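You operate a simulated robot arm through the tools that you are given. There is no shell and no other tool.

Carry out the task below with a simulated two-armed robot. There is one attempt and no reset: what you move stays moved.

Task
Press the steaming curd smooth in the hand press and put it back on the small board.
Fine: leave the press tray out and the other curd alone. Where these are worked on the way, their far stop is far enough and under half their travel is too little: press tray.

It is judged by the outcome, as a careful person would: the job done as asked, and still so three seconds after it is handed in. It fails if anything else is knocked over, pushed out of place, dropped, spilled or broken.

Robot
Two 7-joint arms with fingered hands on one trunk that stands fixed in place. Base frame: the origin is at the foot of the trunk, x ahead of it, y to its left, z up; the work surface is at about z = 0.88. Lengths are in m, angles in degrees, forces in N, time in s.
The left shoulder is at [0.042, 0.163, 1.061], the right one opposite. Each reaches about 1.215 m from its shoulder. Payload 4 kg a hand.
Tool frame (each hand has its own): the origin (TCP) lies between the finger pads and is the grasp point; the fingertips stand 0.036 m ahead of it; z points along the fingers, y is the line along which they close. The gripper opens to 0.124 m; its body begins 0.042 m behind the TCP. The gripper is a hand of 4 fingers: y runs from the thumb to the fingers, the wrist lies at [-0.015, -0.099, -0.189] in the tool frame, and closing takes about 1.5 s.
Orientation is that of the tool frame in the base frame, as a unit quaternion [w, x, y, z]. With the fingers straight down and the wrist toward the robot, the tool's x, y and z point along [0, 1, 0], [1, 0, 0] and [0, 0, -1] of the base frame.

Tools
- The arms move only by the tool jog_arm. It takes "left_commands", "right_commands" or both (then of equal length, played together; a hand with none holds still); each is one flat list of numbers, 6 for each row, row after row: the shift along the tool's x, y, z in m, then the turn, a rotation vector about the tool's x, y, z in rad. In form: [dx, dy, dz, rx, ry, rz, dx, dy, dz, rx, ry, rz, ...]. A call has 1 to 20 rows; each row is the pose to reach, as a shift and turn from the pose commanded when the call began, along the tool's axes at that moment. "left_fingers" and "right_fingers" are, for a hand that has rows, the finger opening in m, from 0 to 0.124, set as the call begins (left out, the last holds). Rows are played at 5 a second. More than 0.05 m and 8.6 degrees between two rows, or a gripper value outside its range, and nothing of the call is played. Where a pose cannot be reached the arm comes as near as it can. A force on the tool above 40 N (or 10 N above the force at the start of the call, whichever is more), or a blocked arm, ends the call early, and 0.2 s more pass. The fingers move at their own pace (about 0.045 m/s each) and stop on an object; they squeeze with about 31 N. The grip force told is the motor's: it shows also when the fingers shut on nothing. Time passes only in rows, and 0.2 s behind the last, so rows that repeat a pose let the fingers close. The reply holds the time, the measured pose of the TCP, the force on the tool along the base axes, the opening and the grip force, in the units named above and with some noise, with the torque about the TCP (base axes, N m) and any sound that the robot's microphone picked up, and new pictures: "show" is both (left out), scene, wrist or none (wrist: the cameras of the hands that moved).
- Cameras (640 x 400 px; columns grow to the right, rows downward): "scene" is now at [0.1478, -0.0381, 1.3105]; the picture's right is [-0.40, -0.91, 0.06], its down [-0.35, 0.09, -0.93] and it looks along [0.84, -0.39, -0.36] (base axes); focal length 214 px, centre (320, 200). "left" rides on the left gripper at [-0.075, -0.086, -0.123] in its tool frame; the picture's right is [-0.70, -0.34, 0.63], its down [0.65, -0.68, 0.35] and it looks along [0.31, 0.65, 0.69] (tool axes); focal length 275 px, centre (320, 200). "right" rides on the right gripper at [0.075, -0.086, -0.123] in its tool frame; the picture's right is [-0.70, 0.34, -0.63], its down [-0.64, -0.68, 0.35] and it looks along [-0.32, 0.65, 0.69] (tool axes); focal length 275 px, centre (320, 200). There is no depth. A picture from a camera that has moved, and an enlarged one, comes with that camera's place and axes in the base frame and with its lens.
- slide_trunk(by): moves the trunk up (or, below 0, down) by that many m; the arms and the scene camera ride with it, the base frame stays. It gives what a move gives, with no picture.
- finger_targets(index, middle, ring, thumb_bend, thumb_turn, hand): sets how far each is bent, from 0 (flat) to 1 (curled in); at 0.3 the hand is open as for a grip, at 0.7 the pads meet at the TCP. One left out holds its place. A second passes; each finger stops where it meets its share of the squeeze, and holds until it gets a number again. A gripper value or a shape takes the hand back. It gives what a move gives, with no picture; readings hold the bend of each and the force on the fingers (four entries, about 0 where the hand has none), thumb and palm. thumb_turn goes from beside the hand (0) to across from the fingers (1), as for a grip.
- set_grasp(shape, hand): the hand has 4 fingers and takes this shape, open, in about a second: jaw (thumb against the fingers, like two jaws); tri (thumb and two fingers); tip (a fingertip pinch); poke (one finger out to press); point (the index stretched); flat (the hand flat); cup (the hand cupped); fist (a fist). The gripper value then closes the fingers along that shape, each until it touches; the sizes above hold for jaw. It gives what a move gives, with no picture.
- head_to(pan, tilt): turns the head with the scene camera to pan (to the left, within 86 degrees either way) and tilt (down, from -29 to 69), counted from straight ahead of the robot (the tilt from the chest, where the trunk bows). It gives what a move gives, and a new picture of the scene camera.
- enlarge(camera, box): a new picture of the part [left, top, right, bottom] of that camera's present view, enlarged. It takes no simulated time.
- sign_off(): hands the job in; it is judged then, once.

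Nothing tells you positions but the pictures and the camera data. Unless the task says otherwise, let go and move clear before handing in.

The tools are called after "Call:" as name(argument=value, ...) on one line, values as JSON. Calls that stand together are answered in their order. jog_arm: Moves the arms, as the interface text tells. Its arguments: {"type":"object","properties":{"left_commands":{"type":"array","items":{"type":"number"}},"left_fingers":{"type":"number"},"right_commands":{"type":"array","items":{"type":"number"}},"right_fingers":{"type":"number"},"show":{"type":"string","enum":["both","scene","wrist","none"]}},"required":[]} The other tools are called the same way: slide_trunk (by) moves the trunk up or down; set_grasp (shape, hand) gives the hand a shape; finger_targets (index, middle, ring, thumb_bend, thumb_turn, hand) moves the fingers one by one; head_to (pan, tilt) turns the head that bears the scene camera; enlarge (camera, box) takes an enlarged picture of a part of a camera's view; sign_off () hands the job in.

At the start:

```text
time_s: 0.0
left_position: [0.8649, 0.0579, 1.2506]
left_ee_rot: [0.0, 0.706, 0.708, 0.0]
left_force: [-0.8, -0.1, 0.0]
left_ft_torque: [0.01, -0.04, 0.03]
left_grip_width: 0.1237
left_grip_force: 0.1
left_shape: jaw
left_bend: [0.3, 0.3, 0.3, 0.3, 0.98]
left_finger forces: [0.1, 0.0, 0.0, 0.1, 0.0, 0.1]
right_position: [0.5454, -0.3866, 1.3182]
right_ee_rot: [0.0, 0.708, 0.706, 0.001]
right_force: [-0.4, -0.4, 0.3]
right_ft_torque: [-0.04, 0.02, 0.0]
right_grip_width: 0.1236
right_grip_force: 0.1
right_shape: jaw
right_bend: [0.3, 0.3, 0.3, 0.3, 0.98]
right_finger forces: [0.0, 0.1, 0.0, 0.0, 0.0, 0.0]
trunk travel left (down, up): [-0.225, 0.253]
head pan, tilt (commanded): [-23.9, 13.1]
```

scene: 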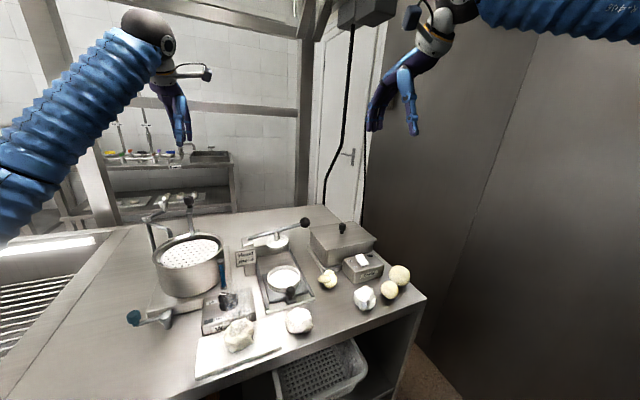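
right: 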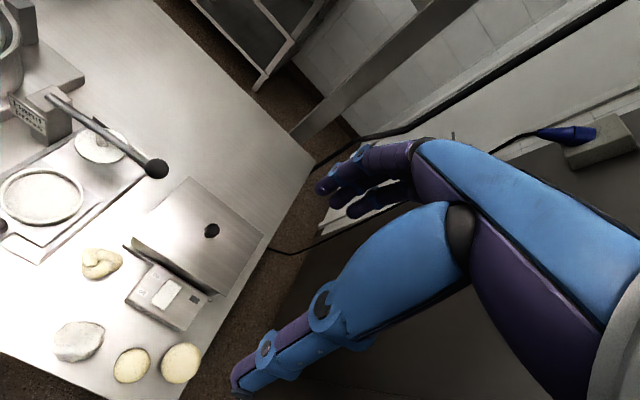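
left: 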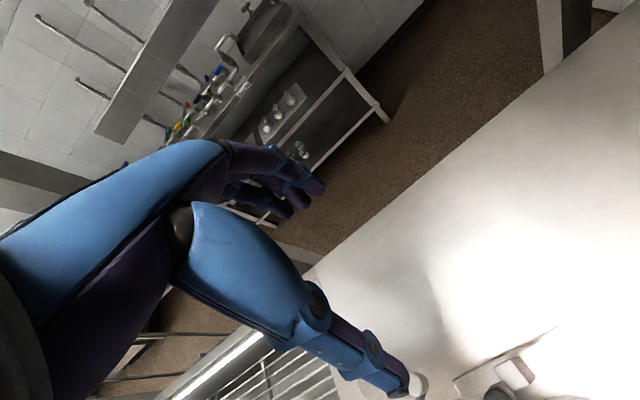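

I see a bench with a pot-like press, a small hand press with a lever, tray, and several curds. I'll enlarge the scene to identify them before moving.

Call:
enlarge(camera="scene", box=[180, 200, 340, 300])

Call:
enlarge(camera="scene", box=[290, 200, 450, 300])

Call:
enlarge(camera="scene", box=[180, 280, 340, 380])

Call:
enlarge(camera="right", box=[0, 80, 320, 400])

```text
4.00 times, centred on (260, 250) of scene
camera zoom: at [0.1478, -0.0381, 1.3105], right [-0.4, -0.91, 0.06], down [-0.35, 0.09, -0.93], along [0.84, -0.39, -0.36], focal length 858 px, centre (560, 0)
```

zoom: 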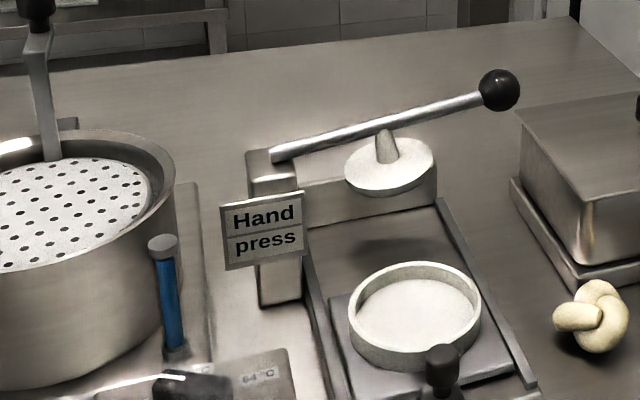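

```text
4.00 times, centred on (370, 250) of scene
camera zoom: at [0.1478, -0.0381, 1.3105], right [-0.4, -0.91, 0.06], down [-0.35, 0.09, -0.93], along [0.84, -0.39, -0.36], focal length 858 px, centre (120, 0)
```

zoom: 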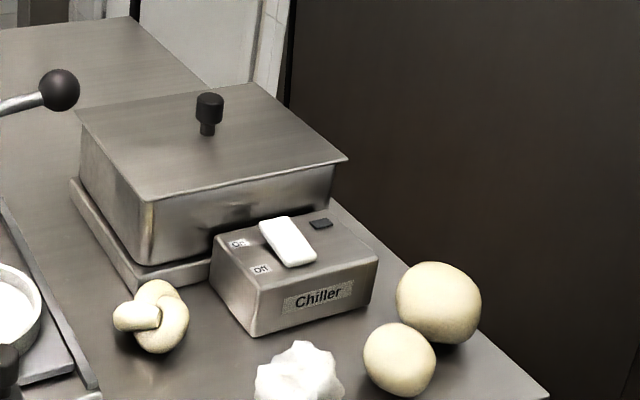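

```text
4.00 times, centred on (260, 330) of scene
camera zoom: at [0.1478, -0.0381, 1.3105], right [-0.4, -0.91, 0.06], down [-0.35, 0.09, -0.93], along [0.84, -0.39, -0.36], focal length 858 px, centre (560, -320)
```

zoom: 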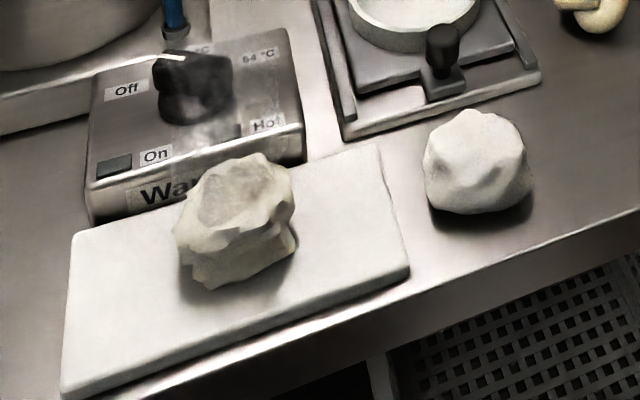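

```text
1.25 times, centred on (160, 240) of right
camera zoom: at [0.4613, -0.3124, 1.4412], right [0.34, -0.7, 0.63], down [-0.68, -0.64, -0.35], along [0.65, -0.32, -0.69], focal length 344 px, centre (520, 150)
```

zoom: 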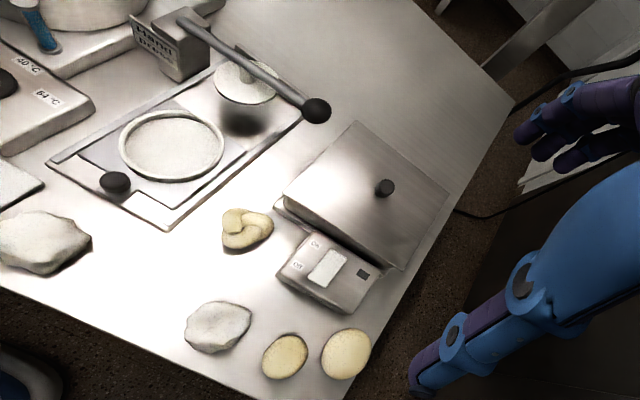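

The curd on the small white board seems to have haze above it. I'll zoom closer on each lump to be sure which one steams, before anything moves.

Call:
enlarge(camera="scene", box=[208, 290, 272, 360])

Call:
enlarge(camera="scene", box=[270, 285, 334, 345])

Call:
enlarge(camera="scene", box=[340, 260, 414, 320])

Call:
head_to(pan=-20, tilt=40)

```text
5.71 times, centred on (240, 325) of scene
camera zoom: at [0.1478, -0.0381, 1.3105], right [-0.4, -0.91, 0.06], down [-0.35, 0.09, -0.93], along [0.84, -0.39, -0.36], focal length 1226 px, centre (777, -514)
```

zoom: 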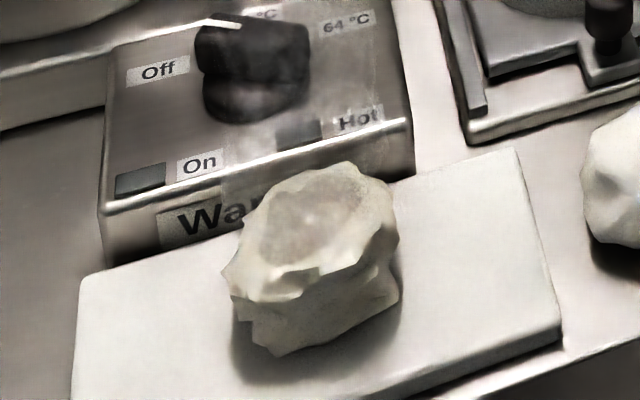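

```text
6.67 times, centred on (302, 315) of scene
camera zoom: at [0.1478, -0.0381, 1.3105], right [-0.4, -0.91, 0.06], down [-0.35, 0.09, -0.93], along [0.84, -0.39, -0.36], focal length 1430 px, centre (440, -567)
```

zoom: 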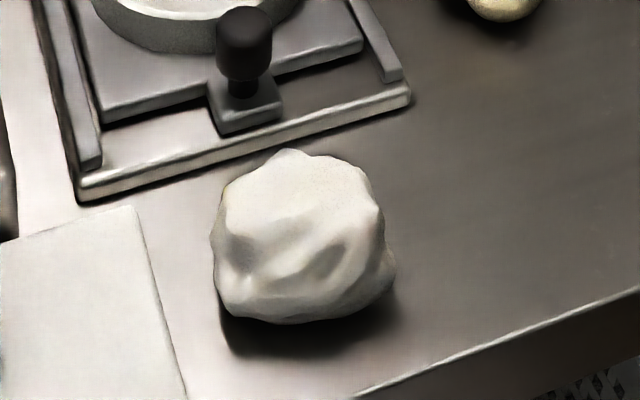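

```text
6.67 times, centred on (377, 290) of scene
camera zoom: at [0.1478, -0.0381, 1.3105], right [-0.4, -0.91, 0.06], down [-0.35, 0.09, -0.93], along [0.84, -0.39, -0.36], focal length 1430 px, centre (-60, -400)
```

zoom: 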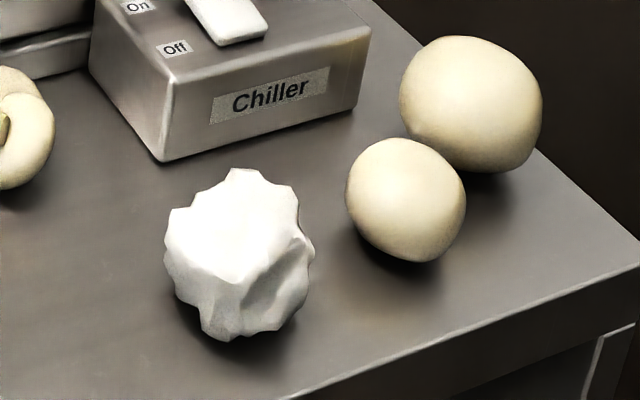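

```text
time_s: 0.9
left_position: [0.8629, 0.0584, 1.2528]
left_ee_rot: [0.0, 0.708, 0.706, 0.0]
left_force: [-0.5, -0.1, 0.2]
left_ft_torque: [-0.01, 0.03, 0.02]
left_grip_width: 0.1236
left_grip_force: 0.0
left_shape: jaw
left_bend: [0.3, 0.3, 0.3, 0.3, 0.98]
left_finger forces: [0.0, 0.1, 0.0, 0.0, 0.0, 0.0]
right_position: [0.5463, -0.3868, 1.3199]
right_ee_rot: [0.0, 0.707, 0.707, 0.0]
right_force: [-0.1, -1.0, 1.1]
right_ft_torque: [0.01, -0.01, 0.0]
right_grip_width: 0.124
right_grip_force: 0.1
right_shape: jaw
right_bend: [0.3, 0.3, 0.3, 0.3, 0.98]
right_finger forces: [0.0, 0.0, 0.0, 0.0, 0.0, 0.0]
trunk travel left (down, up): [-0.225, 0.253]
head pan, tilt (commanded): [-20.0, 40.0]
camera scene: at [0.136, -0.0293, 1.2693], right [-0.34, -0.94, 0.05], down [-0.71, 0.22, -0.67], along [0.61, -0.26, -0.74], focal length 214 px, centre (320, 200)
```

scene: 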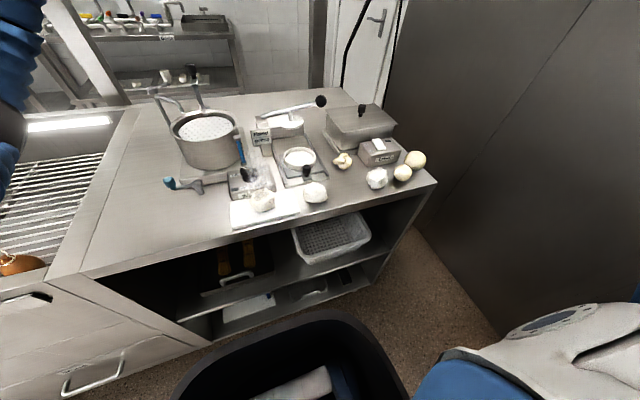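

The steam haze is over the lump on the small white board at about (0.456, -0.034), so that is the hot curd. The mould ring on the pulled-out tray is at about (0.58, -0.15), and the lever ball is at about (0.68, -0.24, 1.01). Next I'll aim the head at the work area and bring the right hand above the hot curd, turned so its fingers close along y.

Call:
head_to(pan=-14, tilt=30)

Call:
jog_arm(right_commands=[0.0294, -0.0075, 0.0167, 0, 0, -0.1309, 0.0588, -0.015, 0.0333, 0, 0, -0.2618, 0.0883, -0.0225, 0.05, 0, 0, -0.3927, 0.1177, -0.03, 0.0667, 0, 0, -0.5236, 0.1471, -0.0375, 0.0833, 0, 0, -0.6545, 0.1765, -0.045, 0.1, 0, 0, -0.7854, 0.2059, -0.0525, 0.1167, 0, 0, -0.9163, 0.2353, -0.06, 0.1333, 0, 0, -1.0472, 0.2648, -0.0675, 0.15, 0, 0, -1.1781, 0.2942, -0.075, 0.1667, 0, 0, -1.309, 0.3236, -0.0825, 0.1833, 0, 0, -1.4399, 0.353, -0.09, 0.2, 0, 0, -1.5708], right_fingers=0.124, show="both")

```text
time_s: 1.6
left_position: [0.8638, 0.0595, 1.2519]
left_ee_rot: [0.001, 0.708, 0.707, 0.0]
left_force: [0.1, -0.4, -0.4]
left_ft_torque: [-0.02, -0.01, -0.02]
left_grip_width: 0.1237
left_grip_force: 0.1
left_shape: jaw
left_bend: [0.3, 0.3, 0.3, 0.3, 0.98]
left_finger forces: [0.0, 0.1, 0.0, 0.1, 0.0, 0.1]
right_position: [0.5465, -0.3873, 1.3187]
right_ee_rot: [0.001, 0.707, 0.707, 0.0]
right_force: [0.1, -0.6, 0.1]
right_ft_torque: [0.0, 0.0, 0.0]
right_grip_width: 0.1233
right_grip_force: 0.1
right_shape: jaw
right_bend: [0.3, 0.3, 0.3, 0.3, 0.98]
right_finger forces: [0.1, 0.0, 0.0, 0.0, 0.1, 0.0]
trunk travel left (down, up): [-0.225, 0.253]
head pan, tilt (commanded): [-14.0, 30.0]
camera scene: at [0.146, -0.0222, 1.2832], right [-0.24, -0.97, 0.04], down [-0.61, 0.12, -0.78], along [0.75, -0.21, -0.62], focal length 214 px, centre (320, 200)
```

scene: 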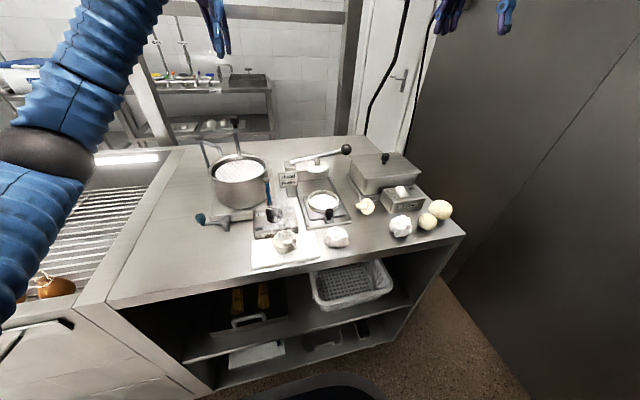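

```text
time_s: 4.2
left_position: [0.8635, 0.0606, 1.252]
left_ee_rot: [0.0, 0.707, 0.707, -0.001]
left_force: [-0.4, 0.5, 0.6]
left_ft_torque: [-0.04, 0.0, -0.02]
left_grip_width: 0.1236
left_grip_force: 0.0
left_shape: jaw
left_bend: [0.3, 0.3, 0.3, 0.3, 0.98]
left_finger forces: [0.0, 0.0, 0.0, 0.1, 0.1, 0.1]
right_position: [0.4127, -0.0013, 1.1239]
right_ee_rot: [0.001, 0.011, 1.0, -0.002]
right_force: [-0.5, 0.6, 0.3]
right_ft_torque: [0.0, -0.01, -0.01]
right_grip_width: 0.1238
right_grip_force: 0.0
right_shape: jaw
right_bend: [0.3, 0.3, 0.3, 0.3, 0.98]
right_finger forces: [0.0, 0.0, 0.0, 0.0, 0.0, 0.0]
right hand out of reach, approached as far as the arm can: row 11, 12
trunk travel left (down, up): [-0.225, 0.253]
head pan, tilt (commanded): [-14.0, 30.0]
camera scene: at [0.1455, -0.0215, 1.2833], right [-0.24, -0.97, 0.04], down [-0.61, 0.12, -0.78], along [0.75, -0.21, -0.62], focal length 214 px, centre (320, 200)
camera right: at [0.3358, -0.0838, 1.246], right [0.7, 0.32, 0.63], down [0.63, -0.7, -0.34], along [0.33, 0.64, -0.69], focal length 275 px, centre (320, 200)
```

scene: 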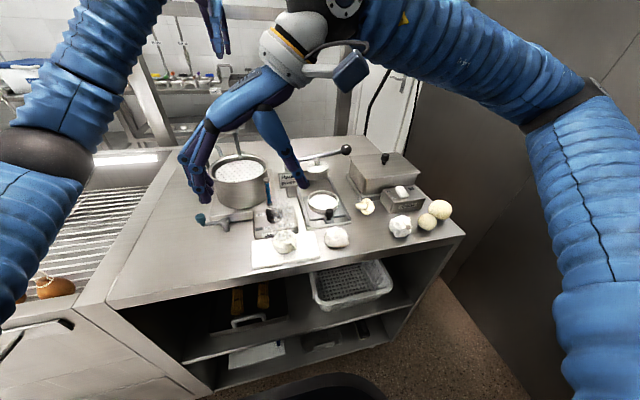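
right: 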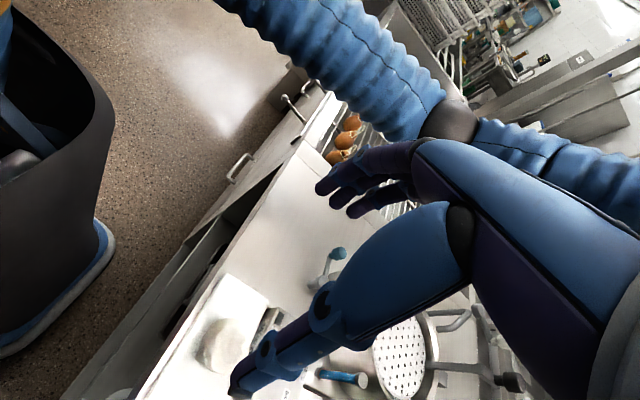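

The hand stopped short of the 90° turn and sits at (0.413, -0.001, 1.124), apparently at a joint limit. I'll turn it back by 30° and see where it settles.

Call:
jog_arm(right_commands=[0, 0, 0, 0, 0, 0.1309, 0, 0, 0, 0, 0, 0.2618, 0, 0, 0, 0, 0, 0.3927, 0, 0, 0, 0, 0, 0.5236], show="both")

```text
time_s: 5.2
left_position: [0.8635, 0.0596, 1.2521]
left_ee_rot: [0.001, 0.707, 0.707, 0.001]
left_force: [-0.7, 1.1, -0.1]
left_ft_torque: [-0.03, -0.02, -0.04]
left_grip_width: 0.1235
left_grip_force: 0.0
left_shape: jaw
left_bend: [0.3, 0.3, 0.3, 0.3, 0.98]
left_finger forces: [0.0, 0.0, 0.1, 0.0, 0.0, 0.1]
right_position: [0.4117, -0.0004, 1.1245]
right_ee_rot: [0.0, 0.26, 0.966, 0.0]
right_force: [-0.3, -0.4, 0.5]
right_ft_torque: [0.02, 0.0, 0.0]
right_grip_width: 0.1239
right_grip_force: 0.1
right_shape: jaw
right_bend: [0.3, 0.3, 0.3, 0.3, 0.98]
right_finger forces: [0.0, 0.0, 0.1, 0.0, 0.0, 0.1]
trunk travel left (down, up): [-0.225, 0.253]
head pan, tilt (commanded): [-14.0, 30.0]
camera scene: at [0.1448, -0.0214, 1.2836], right [-0.24, -0.97, 0.04], down [-0.61, 0.12, -0.78], along [0.75, -0.21, -0.62], focal length 214 px, centre (320, 200)
camera right: at [0.3053, -0.037, 1.2462], right [0.77, -0.06, 0.63], down [0.22, -0.91, -0.35], along [0.6, 0.4, -0.69], focal length 275 px, centre (320, 200)
```

scene: 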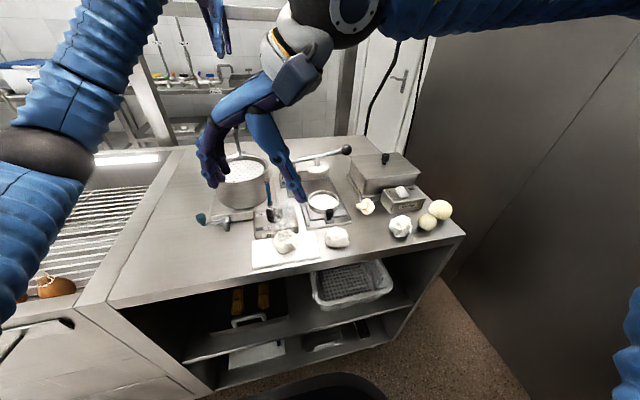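
right: 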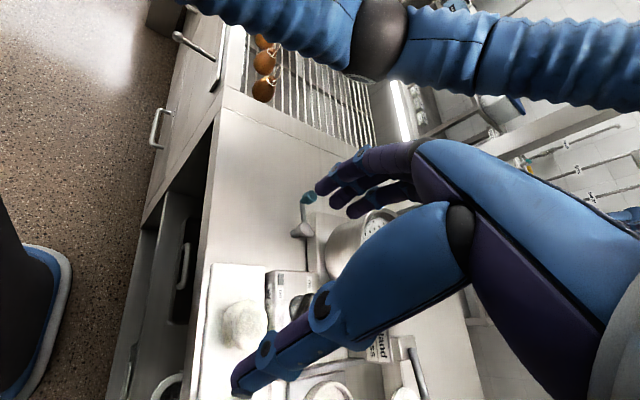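

The -60° yaw is held now, and the wrist camera puts the hot curd at about (0.458, -0.035), which matches the scene estimate. I'll move over it and partway down.

Call:
jog_arm(right_commands=[-0.0188, -0.0026, 0.03, 0, 0, 0, -0.0377, -0.0052, 0.06, 0, 0, 0, -0.0565, -0.0078, 0.09, 0, 0, 0], show="both")

```text
time_s: 6.0
left_position: [0.8648, 0.0583, 1.2513]
left_ee_rot: [0.0, 0.708, 0.706, 0.0]
left_force: [-0.6, 0.3, 0.5]
left_ft_torque: [-0.02, -0.02, -0.04]
left_grip_width: 0.1236
left_grip_force: 0.1
left_shape: jaw
left_bend: [0.3, 0.3, 0.3, 0.3, 0.98]
left_finger forces: [0.0, 0.0, 0.0, 0.0, 0.0, 0.0]
right_position: [0.459, -0.0341, 1.0347]
right_ee_rot: [0.0, 0.259, 0.966, 0.0]
right_force: [0.3, -1.2, 0.8]
right_ft_torque: [-0.01, 0.03, -0.04]
right_grip_width: 0.1236
right_grip_force: 0.0
right_shape: jaw
right_bend: [0.3, 0.3, 0.3, 0.3, 0.98]
right_finger forces: [0.0, 0.0, 0.0, 0.0, 0.0, 0.0]
trunk travel left (down, up): [-0.225, 0.253]
head pan, tilt (commanded): [-14.0, 30.0]
camera scene: at [0.1464, -0.0222, 1.2831], right [-0.24, -0.97, 0.04], down [-0.61, 0.12, -0.78], along [0.75, -0.21, -0.62], focal length 214 px, centre (320, 200)
camera right: at [0.3515, -0.0712, 1.1561], right [0.77, -0.06, 0.63], down [0.22, -0.91, -0.35], along [0.6, 0.41, -0.69], focal length 275 px, centre (320, 200)
```

scene: 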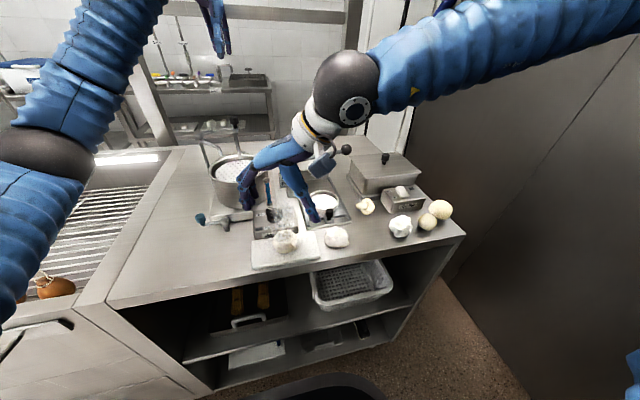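
right: 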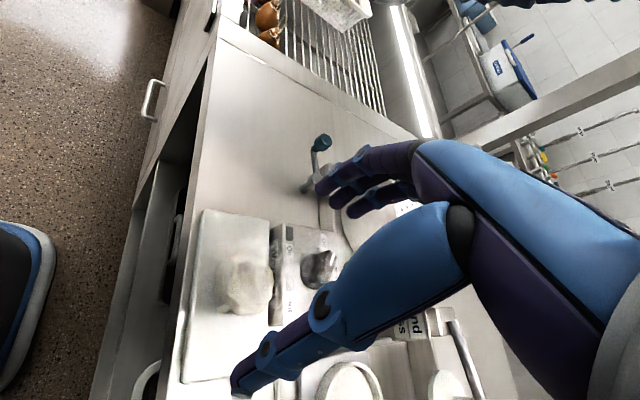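

The hand is above the curd now. I'll zoom in on both cameras to judge alignment, fingertip height and the clearances to the warmer and the other curd.

Call:
enlarge(camera="right", box=[170, 170, 370, 400])

Call:
enlarge(camera="scene", box=[220, 150, 380, 280])

```text
1.74 times, centred on (270, 285) of right
camera zoom: at [0.3515, -0.0712, 1.1561], right [0.77, -0.06, 0.63], down [0.22, -0.91, -0.35], along [0.6, 0.41, -0.69], focal length 479 px, centre (407, 52)
```

zoom: 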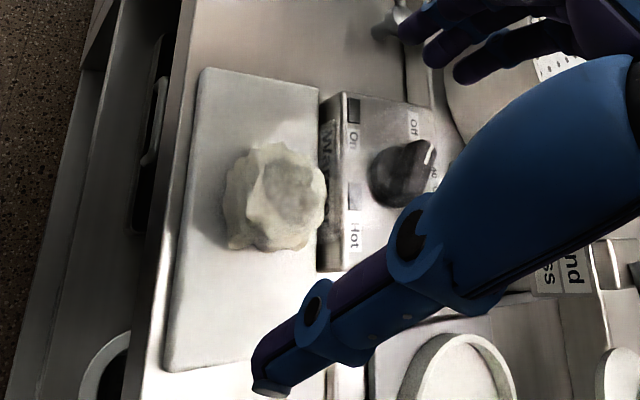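

```text
3.08 times, centred on (300, 215) of scene
camera zoom: at [0.1464, -0.0222, 1.2831], right [-0.24, -0.97, 0.04], down [-0.61, 0.12, -0.78], along [0.75, -0.21, -0.62], focal length 660 px, centre (382, 154)
```

zoom: 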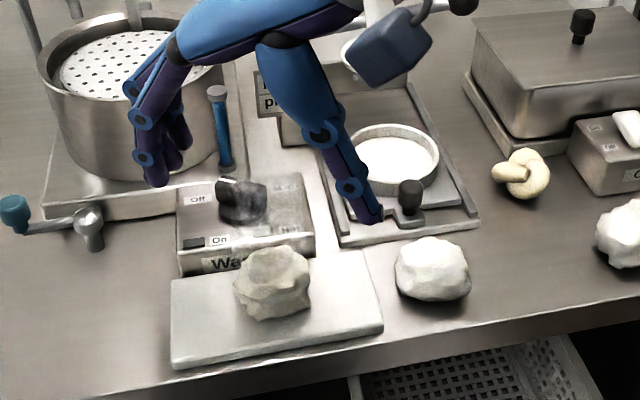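

The estimates agree: the hot curd's centre is at about (0.464, -0.035, 0.916), the warmer's front face is at x≈0.514, and its top is at z≈0.907. A yaw nearer -90° would keep the fingers clear of the warmer, so I'll try turning at this lower height.

Call:
jog_arm(right_commands=[-0.0048, 0.0016, 0, 0, 0, -0.13, -0.0048, 0.0016, 0, 0, 0, -0.26, -0.0048, 0.0016, 0, 0, 0, -0.39, -0.0048, 0.0016, 0, 0, 0, -0.5236], show="none")

```text
time_s: 7.0
left_position: [0.8687, 0.0576, 1.2452]
left_ee_rot: [-0.002, 0.708, 0.707, -0.001]
left_force: [1.0, -0.5, -0.5]
left_ft_torque: [0.04, 0.09, 0.01]
left_grip_width: 0.1238
left_grip_force: 0.0
left_shape: jaw
left_bend: [0.3, 0.3, 0.3, 0.3, 0.98]
left_finger forces: [0.0, 0.0, 0.0, 0.0, 0.0, 0.0]
right_position: [0.4201, 0.0024, 1.0312]
right_ee_rot: [0.001, 0.014, 1.0, -0.002]
right_force: [1.4, -0.7, 0.6]
right_ft_torque: [0.02, 0.07, -0.01]
right_grip_width: 0.1241
right_grip_force: 0.0
right_shape: jaw
right_bend: [0.3, 0.3, 0.3, 0.3, 0.98]
right_finger forces: [0.0, 0.0, 0.1, 0.1, 0.0, 0.1]
right hand out of reach, approached as far as the arm can: row 3, 4
trunk travel left (down, up): [-0.225, 0.253]
head pan, tilt (commanded): [-14.0, 30.0]
```

At -90° the arm slides off target, but -75° was reachable over the curd. I'll use -75° with the TCP biased slightly toward the robot, at (0.457, -0.035, 0.99), which keeps the fingers off the warmer.

Call:
jog_arm(right_commands=[-0.01, -0.01, 0.01, 0, 0, 0.12, -0.024, -0.023, 0.025, 0, 0, 0.234, -0.038, -0.0364, 0.041, 0, 0, 0.234, -0.038, -0.0364, 0.041, 0, 0, 0.234], right_fingers=0.11, show="both")

```text
time_s: 8.0
left_position: [0.8642, 0.0583, 1.2506]
left_ee_rot: [0.0, 0.708, 0.706, 0.0]
left_force: [-0.1, 0.0, 0.5]
left_ft_torque: [0.02, 0.01, -0.01]
left_grip_width: 0.1235
left_grip_force: 0.1
left_shape: jaw
left_bend: [0.3, 0.3, 0.3, 0.3, 0.98]
left_finger forces: [0.0, 0.1, 0.0, 0.1, 0.1, 0.0]
right_position: [0.4553, -0.0333, 0.991]
right_ee_rot: [-0.002, 0.118, 0.993, 0.0]
right_force: [0.1, -0.3, 1.0]
right_ft_torque: [-0.02, 0.01, 0.0]
right_grip_width: 0.1101
right_grip_force: 0.1
right_shape: jaw
right_bend: [0.31, 0.32, 0.32, 0.23, 0.98]
right_finger forces: [0.0, 0.1, 0.0, 0.0, 0.0, 0.1]
trunk travel left (down, up): [-0.225, 0.253]
head pan, tilt (commanded): [-14.0, 30.0]
camera scene: at [0.1465, -0.0222, 1.2831], right [-0.24, -0.97, 0.04], down [-0.61, 0.12, -0.78], along [0.75, -0.21, -0.62], focal length 214 px, centre (320, 200)
camera right: at [0.3614, -0.0994, 1.1122], right [0.76, 0.17, 0.63], down [0.47, -0.81, -0.35], along [0.46, 0.56, -0.69], focal length 275 px, centre (320, 200)
```

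scene: 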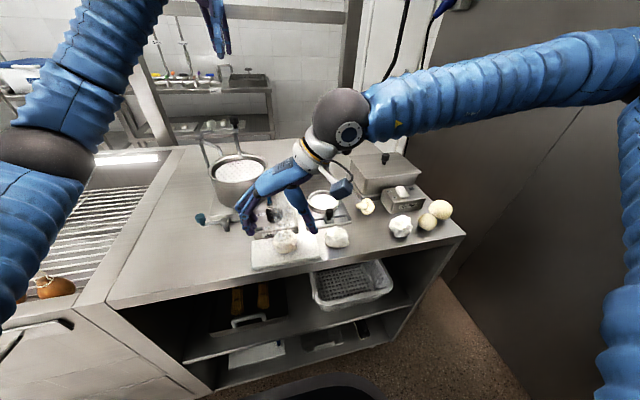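
right: 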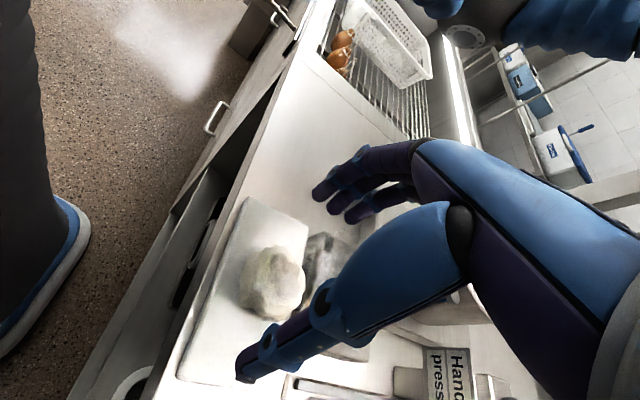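

Call:
enlarge(camera="right", box=[200, 130, 400, 390])

Call:
enlarge(camera="scene", box=[220, 170, 360, 280])

```text
1.54 times, centred on (300, 260) of right
camera zoom: at [0.3614, -0.0994, 1.1122], right [0.76, 0.17, 0.63], down [0.47, -0.81, -0.35], along [0.46, 0.56, -0.69], focal length 424 px, centre (351, 108)
```

zoom: 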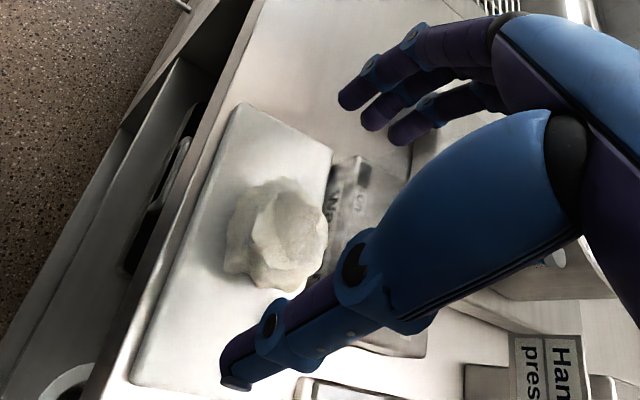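

```text
3.64 times, centred on (290, 225) of scene
camera zoom: at [0.1465, -0.0222, 1.2831], right [-0.24, -0.97, 0.04], down [-0.61, 0.12, -0.78], along [0.75, -0.21, -0.62], focal length 780 px, centre (429, 109)
```

zoom: 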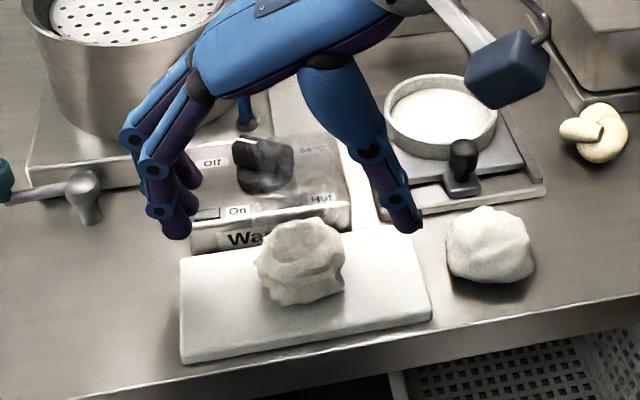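

The hand is well centred over the curd, with about 2 cm between the thumb and the other curd and a small gap between the fingers and the warmer. I'll lower to TCP z≈0.944.

Call:
jog_arm(right_commands=[0, 0, 0.024, 0, 0, 0, 0, 0, 0.047, 0, 0, 0], right_fingers=0.1, show="scene")

Call:
enlarge(camera="scene", box=[220, 170, 360, 280])

Call:
enlarge(camera="right", box=[200, 130, 400, 390])

```text
time_s: 8.6
left_position: [0.864, 0.0582, 1.2504]
left_ee_rot: [0.0, 0.708, 0.706, 0.0]
left_force: [0.6, -0.6, 0.2]
left_ft_torque: [-0.01, -0.01, 0.01]
left_grip_width: 0.1236
left_grip_force: 0.1
left_shape: jaw
left_bend: [0.3, 0.3, 0.3, 0.3, 0.98]
left_finger forces: [0.0, 0.1, 0.0, 0.0, 0.1, 0.0]
right_position: [0.4545, -0.035, 0.945]
right_ee_rot: [0.0, 0.117, 0.993, 0.0]
right_force: [0.0, -0.4, -0.6]
right_ft_torque: [0.04, 0.01, 0.01]
right_grip_width: 0.1
right_grip_force: 0.0
right_shape: jaw
right_bend: [0.32, 0.35, 0.33, 0.0, 0.98]
right_finger forces: [0.0, 0.0, 0.1, 0.1, 0.0, 0.1]
trunk travel left (down, up): [-0.225, 0.253]
head pan, tilt (commanded): [-14.0, 30.0]
camera scene: at [0.1461, -0.0219, 1.2832], right [-0.24, -0.97, 0.04], down [-0.61, 0.12, -0.78], along [0.75, -0.21, -0.62], focal length 214 px, centre (320, 200)
```

scene: 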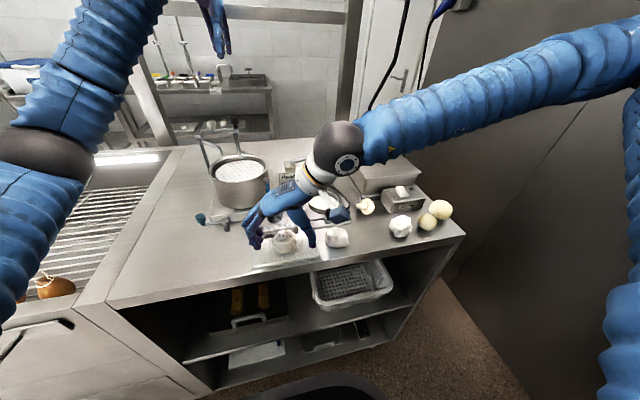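

```text
3.64 times, centred on (290, 225) of scene
camera zoom: at [0.1461, -0.0219, 1.2832], right [-0.24, -0.97, 0.04], down [-0.61, 0.12, -0.78], along [0.75, -0.21, -0.62], focal length 780 px, centre (429, 109)
```

zoom: 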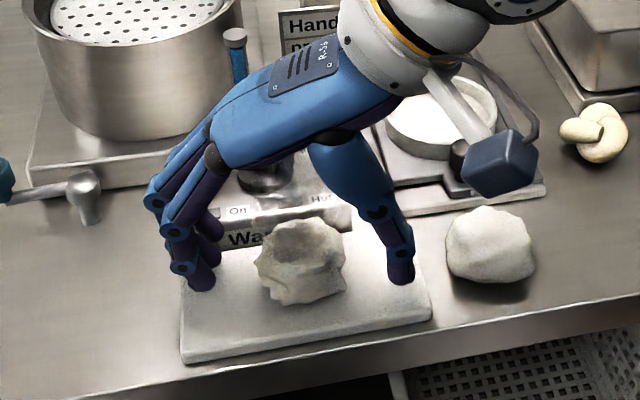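

```text
1.54 times, centred on (300, 260) of right
camera zoom: at [0.3615, -0.1011, 1.0668], right [0.76, 0.17, 0.63], down [0.47, -0.81, -0.35], along [0.46, 0.56, -0.69], focal length 424 px, centre (351, 108)
```

zoom: 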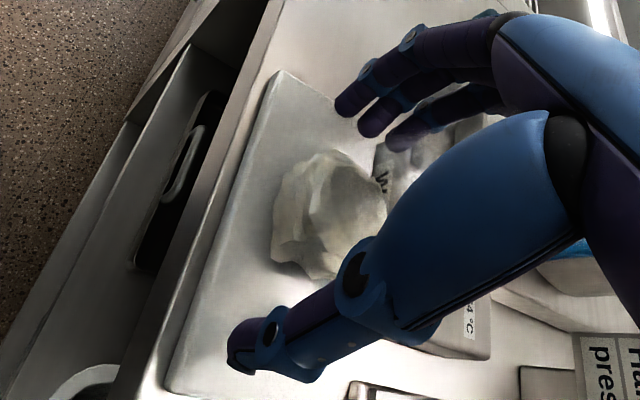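

Fingertips are at about z≈0.905, straddling the curd evenly and touching nothing else. I'll close on the curd.

Call:
jog_arm(right_commands=[0, 0, 0, 0, 0, 0, 0, 0, 0, 0, 0, 0, 0, 0, 0, 0, 0, 0, 0, 0, 0, 0, 0, 0, 0, 0, 0, 0, 0, 0, 0, 0, 0, 0, 0, 0, 0, 0, 0, 0, 0, 0, 0, 0, 0, 0, 0, 0], right_fingers=0.03, show="wrist")

Call:
enlarge(camera="scene", box=[220, 170, 360, 280])

```text
time_s: 10.4
left_position: [0.8639, 0.0592, 1.2529]
left_ee_rot: [0.0, 0.707, 0.707, 0.0]
left_force: [0.3, 0.5, -0.6]
left_ft_torque: [-0.02, 0.01, -0.01]
left_grip_width: 0.1233
left_grip_force: 0.0
left_shape: jaw
left_bend: [0.3, 0.3, 0.3, 0.3, 0.98]
left_finger forces: [0.1, 0.0, 0.0, 0.0, 0.0, 0.0]
right_position: [0.4534, -0.0351, 0.9442]
right_ee_rot: [0.0, 0.117, 0.993, 0.0]
right_force: [-1.9, -0.7, 7.7]
right_ft_torque: [0.11, 0.01, 0.02]
right_grip_width: 0.0506
right_grip_force: 31.3
right_shape: jaw
right_bend: [0.49, 0.48, 0.49, 0.58, 1.0]
right_finger forces: [15.0, 9.2, 4.7, 0.0, 30.3, 0.0]
trunk travel left (down, up): [-0.225, 0.253]
head pan, tilt (commanded): [-14.0, 30.0]
camera right: at [0.3612, -0.1012, 1.0672], right [0.76, 0.17, 0.63], down [0.47, -0.81, -0.35], along [0.46, 0.56, -0.69], focal length 275 px, centre (320, 200)
```

right: 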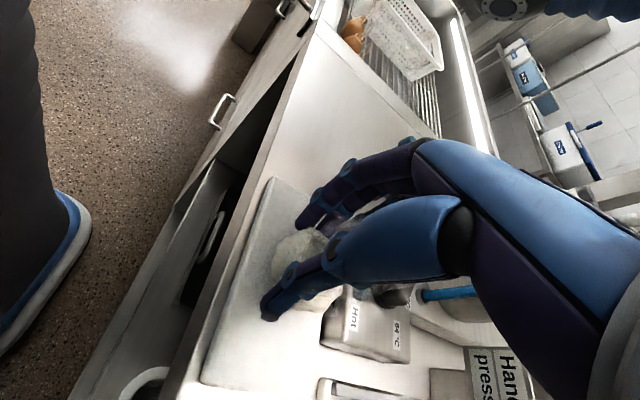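

```text
3.64 times, centred on (290, 225) of scene
camera zoom: at [0.1456, -0.0221, 1.2833], right [-0.24, -0.97, 0.04], down [-0.61, 0.12, -0.78], along [0.75, -0.21, -0.62], focal length 780 px, centre (429, 109)
```

zoom: 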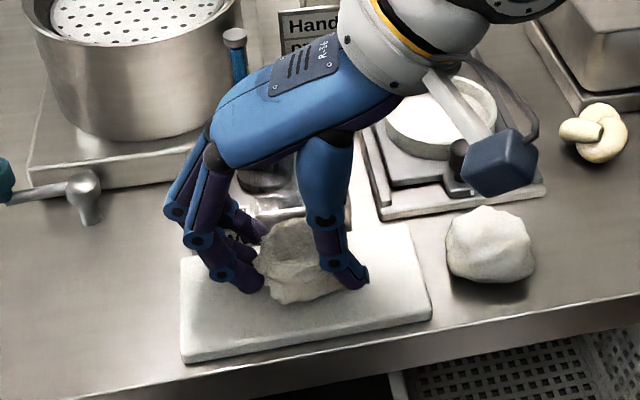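

The curd is gripped at 0.051 m with about 31 N. I'll lift it and check that it comes along.

Call:
jog_arm(right_commands=[0, 0, -0.02, 0, 0, 0, 0, 0, -0.045, 0, 0, 0, 0, 0, -0.07, 0, 0, 0, 0, 0, -0.09, 0, 0, 0], show="wrist")

Call:
enlarge(camera="scene", box=[220, 140, 380, 280])

```text
time_s: 11.4
left_position: [0.8634, 0.0589, 1.2503]
left_ee_rot: [0.0, 0.708, 0.706, -0.001]
left_force: [-0.1, -0.7, 0.3]
left_ft_torque: [0.02, 0.01, 0.01]
left_grip_width: 0.1237
left_grip_force: 0.0
left_shape: jaw
left_bend: [0.3, 0.3, 0.3, 0.3, 0.98]
left_finger forces: [0.1, 0.0, 0.1, 0.0, 0.0, 0.0]
right_position: [0.4538, -0.033, 1.0346]
right_ee_rot: [0.0, 0.117, 0.993, 0.001]
right_force: [-1.0, 0.3, -0.8]
right_ft_torque: [-0.02, 0.01, -0.01]
right_grip_width: 0.0501
right_grip_force: 31.0
right_shape: jaw
right_bend: [0.49, 0.48, 0.49, 0.58, 1.0]
right_finger forces: [14.2, 9.1, 4.7, 0.0, 28.3, 0.0]
trunk travel left (down, up): [-0.225, 0.253]
head pan, tilt (commanded): [-14.0, 30.0]
camera right: at [0.3606, -0.0999, 1.1574], right [0.76, 0.17, 0.63], down [0.47, -0.81, -0.35], along [0.46, 0.56, -0.69], focal length 275 px, centre (320, 200)
```

right: 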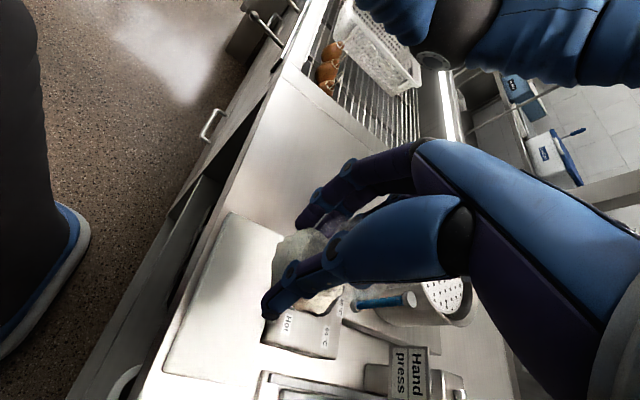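

```text
2.86 times, centred on (300, 210) of scene
camera zoom: at [0.1462, -0.0222, 1.2832], right [-0.24, -0.97, 0.04], down [-0.61, 0.12, -0.78], along [0.75, -0.21, -0.62], focal length 613 px, centre (377, 171)
```

zoom: 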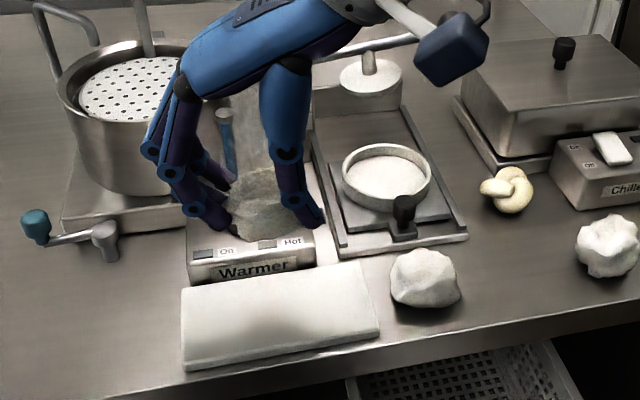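

The curd is held and steaming in the hand. I'll zoom in on the mould ring to fix its position and rim height.

Call:
enlarge(camera="scene", box=[290, 140, 360, 210])

Call:
enlarge(camera="scene", box=[280, 180, 360, 230])

```text
5.71 times, centred on (325, 175) of scene
camera zoom: at [0.1462, -0.0222, 1.2832], right [-0.24, -0.97, 0.04], down [-0.61, 0.12, -0.78], along [0.75, -0.21, -0.62], focal length 1226 px, centre (291, 343)
```

zoom: 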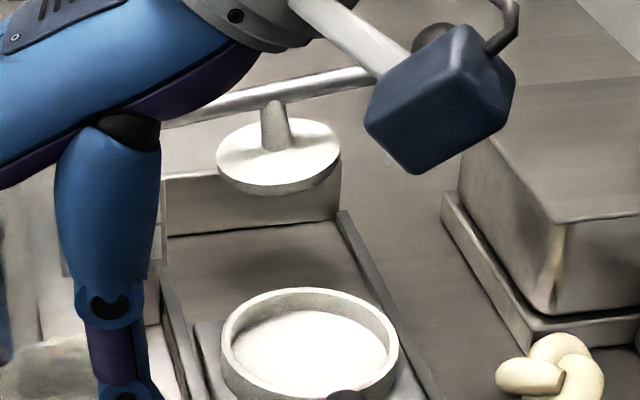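

```text
8.00 times, centred on (320, 205) of scene
camera zoom: at [0.1462, -0.0222, 1.2832], right [-0.24, -0.97, 0.04], down [-0.61, 0.12, -0.78], along [0.75, -0.21, -0.62], focal length 1716 px, centre (320, 160)
```

zoom: 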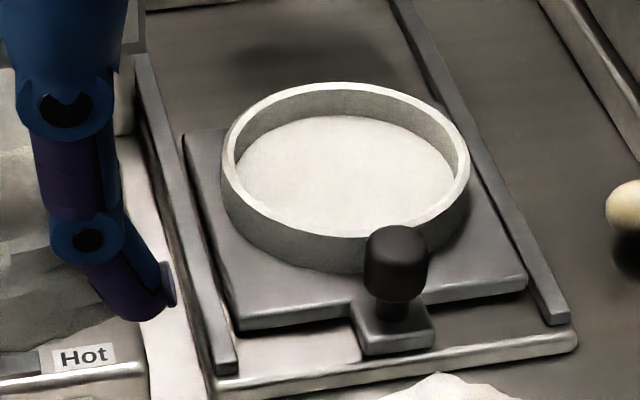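

The ring centre is at about (0.591, -0.155) with its rim at z≈0.912, and the plunger plate hangs at about (0.686, -0.16). I'll carry the curd at height to above the ring.

Call:
jog_arm(right_commands=[0, 0, -0.045, 0, 0, 0, -0.038, -0.0223, -0.045, 0, 0, 0, -0.076, -0.0446, -0.045, 0, 0, 0, -0.114, -0.0669, -0.045, 0, 0, 0, -0.1519, -0.0892, -0.045, 0, 0, 0], show="both")

Call:
enlarge(camera="scene", box=[250, 100, 400, 250])

```text
time_s: 12.6
left_position: [0.8667, 0.061, 1.2494]
left_ee_rot: [-0.001, 0.708, 0.707, -0.001]
left_force: [0.4, -1.0, -0.7]
left_ft_torque: [-0.04, 0.03, -0.02]
left_grip_width: 0.1236
left_grip_force: 0.0
left_shape: jaw
left_bend: [0.3, 0.3, 0.3, 0.3, 0.98]
left_finger forces: [0.0, 0.1, 0.0, 0.1, 0.1, 0.0]
right_position: [0.4859, -0.0672, 1.0816]
right_ee_rot: [-0.001, 0.12, 0.993, 0.0]
right_force: [-0.4, -1.1, -0.7]
right_ft_torque: [0.01, 0.01, 0.0]
right_grip_width: 0.0501
right_grip_force: 31.0
right_shape: jaw
right_bend: [0.49, 0.48, 0.49, 0.59, 1.0]
right_finger forces: [14.3, 9.1, 4.7, 0.1, 27.9, 0.1]
right hand out of reach, approached as far as the arm can: row 3, 4, 5
trunk travel left (down, up): [-0.225, 0.253]
head pan, tilt (commanded): [-14.0, 30.0]
camera scene: at [0.1472, -0.0221, 1.283], right [-0.24, -0.97, 0.04], down [-0.61, 0.12, -0.78], along [0.75, -0.21, -0.62], focal length 214 px, centre (320, 200)
camera right: at [0.3927, -0.1317, 1.2036], right [0.76, 0.16, 0.63], down [0.46, -0.82, -0.35], along [0.46, 0.56, -0.69], focal length 275 px, centre (320, 200)
```

scene: 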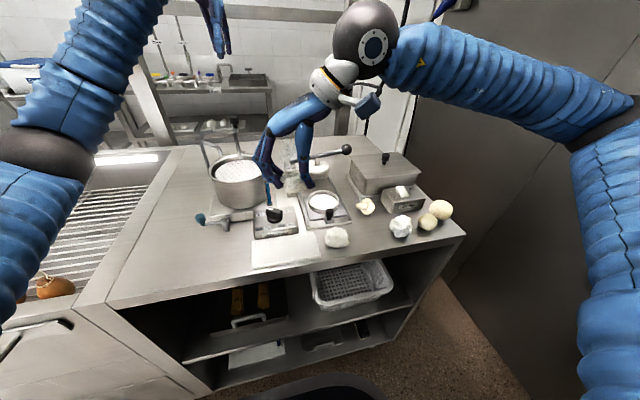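
right: 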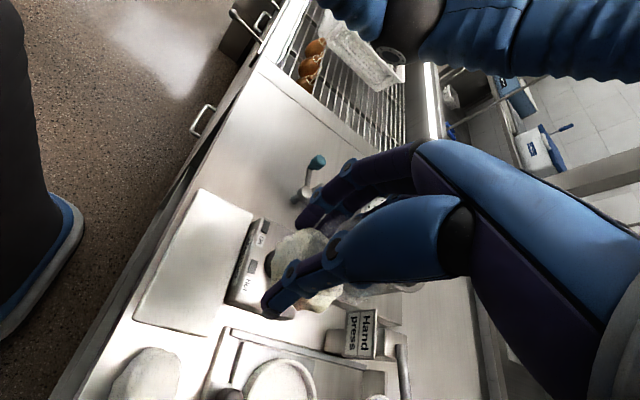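

```text
2.67 times, centred on (325, 175) of scene
camera zoom: at [0.1472, -0.0221, 1.283], right [-0.24, -0.97, 0.04], down [-0.61, 0.12, -0.78], along [0.75, -0.21, -0.62], focal length 572 px, centre (307, 267)
```

zoom: 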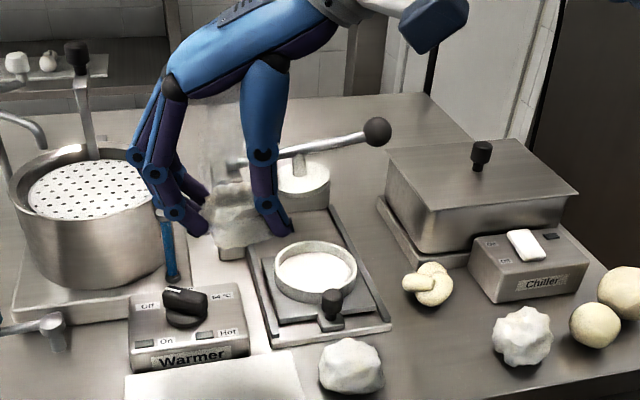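

At -76° the yaw limit stopped the hand at (0.486, -0.067, 1.082), with the curd still held. A higher shoulder should give the wrist more freedom, so I'll raise the trunk by 0.15 m and retry the move.

Call:
slide_trunk(by=0.15)

Call:
head_to(pan=-14, tilt=38)

```text
time_s: 14.4
left_position: [0.8652, 0.0596, 1.3993]
left_ee_rot: [-0.001, 0.707, 0.707, 0.0]
left_force: [0.4, 0.1, -0.3]
left_ft_torque: [-0.01, 0.01, -0.01]
left_grip_width: 0.1237
left_grip_force: 0.1
left_shape: jaw
left_bend: [0.3, 0.3, 0.3, 0.3, 0.98]
left_finger forces: [0.0, 0.0, 0.0, 0.0, 0.0, 0.0]
right_position: [0.4534, -0.066, 1.288]
right_ee_rot: [0.062, 0.12, 0.991, 0.007]
right_force: [-0.3, 0.4, -0.8]
right_ft_torque: [-0.02, 0.03, -0.03]
right_grip_width: 0.0498
right_grip_force: 31.1
right_shape: jaw
right_bend: [0.49, 0.48, 0.49, 0.59, 1.0]
right_finger forces: [14.3, 9.0, 4.7, 0.0, 27.9, 0.0]
trunk travel left (down, up): [-0.375, 0.103]
head pan, tilt (commanded): [-14.0, 30.0]
```

```text
time_s: 15.1
left_position: [0.8657, 0.0571, 1.4006]
left_ee_rot: [0.0, 0.707, 0.707, 0.0]
left_force: [0.5, 0.1, -0.4]
left_ft_torque: [0.03, -0.03, -0.01]
left_grip_width: 0.1235
left_grip_force: 0.1
left_shape: jaw
left_bend: [0.3, 0.3, 0.3, 0.3, 0.98]
left_finger forces: [0.0, 0.1, 0.1, 0.1, 0.0, 0.0]
right_position: [0.4529, -0.0681, 1.2888]
right_ee_rot: [0.062, 0.12, 0.991, 0.007]
right_force: [0.7, -0.1, -0.3]
right_ft_torque: [0.01, 0.01, 0.01]
right_grip_width: 0.05
right_grip_force: 30.9
right_shape: jaw
right_bend: [0.49, 0.48, 0.49, 0.59, 1.0]
right_finger forces: [14.4, 9.0, 4.7, 0.0, 27.8, 0.0]
trunk travel left (down, up): [-0.375, 0.103]
head pan, tilt (commanded): [-14.0, 38.0]
camera scene: at [0.087, -0.0211, 1.4389], right [-0.24, -0.97, 0.01], down [-0.62, 0.15, -0.77], along [0.75, -0.19, -0.64], focal length 214 px, centre (320, 200)
```

scene: 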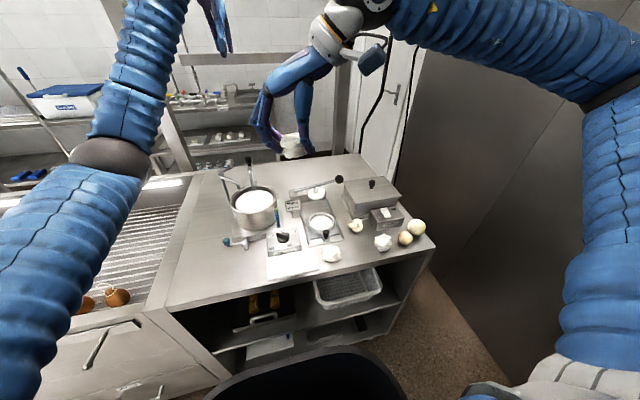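

The trunk straightened as it rose, tilting the hand about 7°. I'll level the hand and move it toward a point above the ring at z≈1.12, to see whether -76° holds there.

Call:
jog_arm(right_commands=[-0.0206, -0.0099, 0.0306, 0.005, 0.0202, 0, -0.0413, -0.0197, 0.0613, 0.0099, 0.0404, 0, -0.0619, -0.0296, 0.0919, 0.0149, 0.0606, 0, -0.0825, -0.0394, 0.1225, 0.0199, 0.0808, 0, -0.1032, -0.0493, 0.1532, 0.0248, 0.101, 0, -0.1238, -0.0591, 0.1838, 0.0298, 0.1212, 0], show="scene")

```text
time_s: 16.5
left_position: [0.8649, 0.0577, 1.3994]
left_ee_rot: [0.0, 0.708, 0.706, 0.001]
left_force: [-0.5, -0.2, 1.1]
left_ft_torque: [0.02, 0.04, 0.01]
left_grip_width: 0.1237
left_grip_force: 0.1
left_shape: jaw
left_bend: [0.3, 0.3, 0.3, 0.3, 0.98]
left_finger forces: [0.1, 0.0, 0.0, 0.0, 0.0, 0.0]
right_position: [0.509, -0.071, 1.1119]
right_ee_rot: [0.015, 0.153, 0.988, -0.005]
right_force: [-0.1, -1.0, -0.9]
right_ft_torque: [0.01, -0.01, 0.01]
right_grip_width: 0.0494
right_grip_force: 31.5
right_shape: jaw
right_bend: [0.49, 0.48, 0.49, 0.59, 1.0]
right_finger forces: [14.2, 8.9, 4.8, 0.0, 27.8, 0.0]
right hand out of reach, approached as far as the arm can: row 1, 2, 3, 4, 5, 6
trunk travel left (down, up): [-0.375, 0.103]
head pan, tilt (commanded): [-14.0, 38.0]
camera scene: at [0.0874, -0.021, 1.4389], right [-0.24, -0.97, 0.01], down [-0.62, 0.15, -0.77], along [0.75, -0.19, -0.64], focal length 214 px, centre (320, 200)
```

scene: 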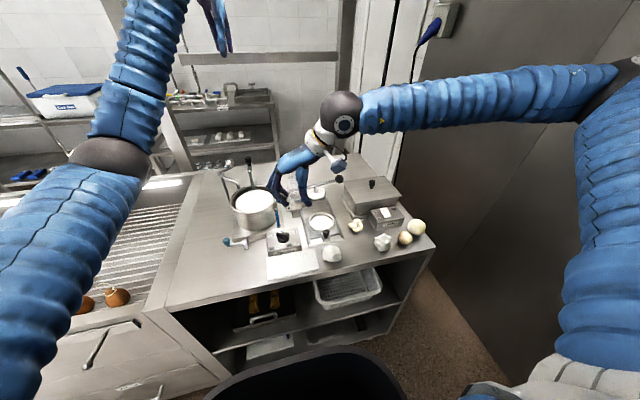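

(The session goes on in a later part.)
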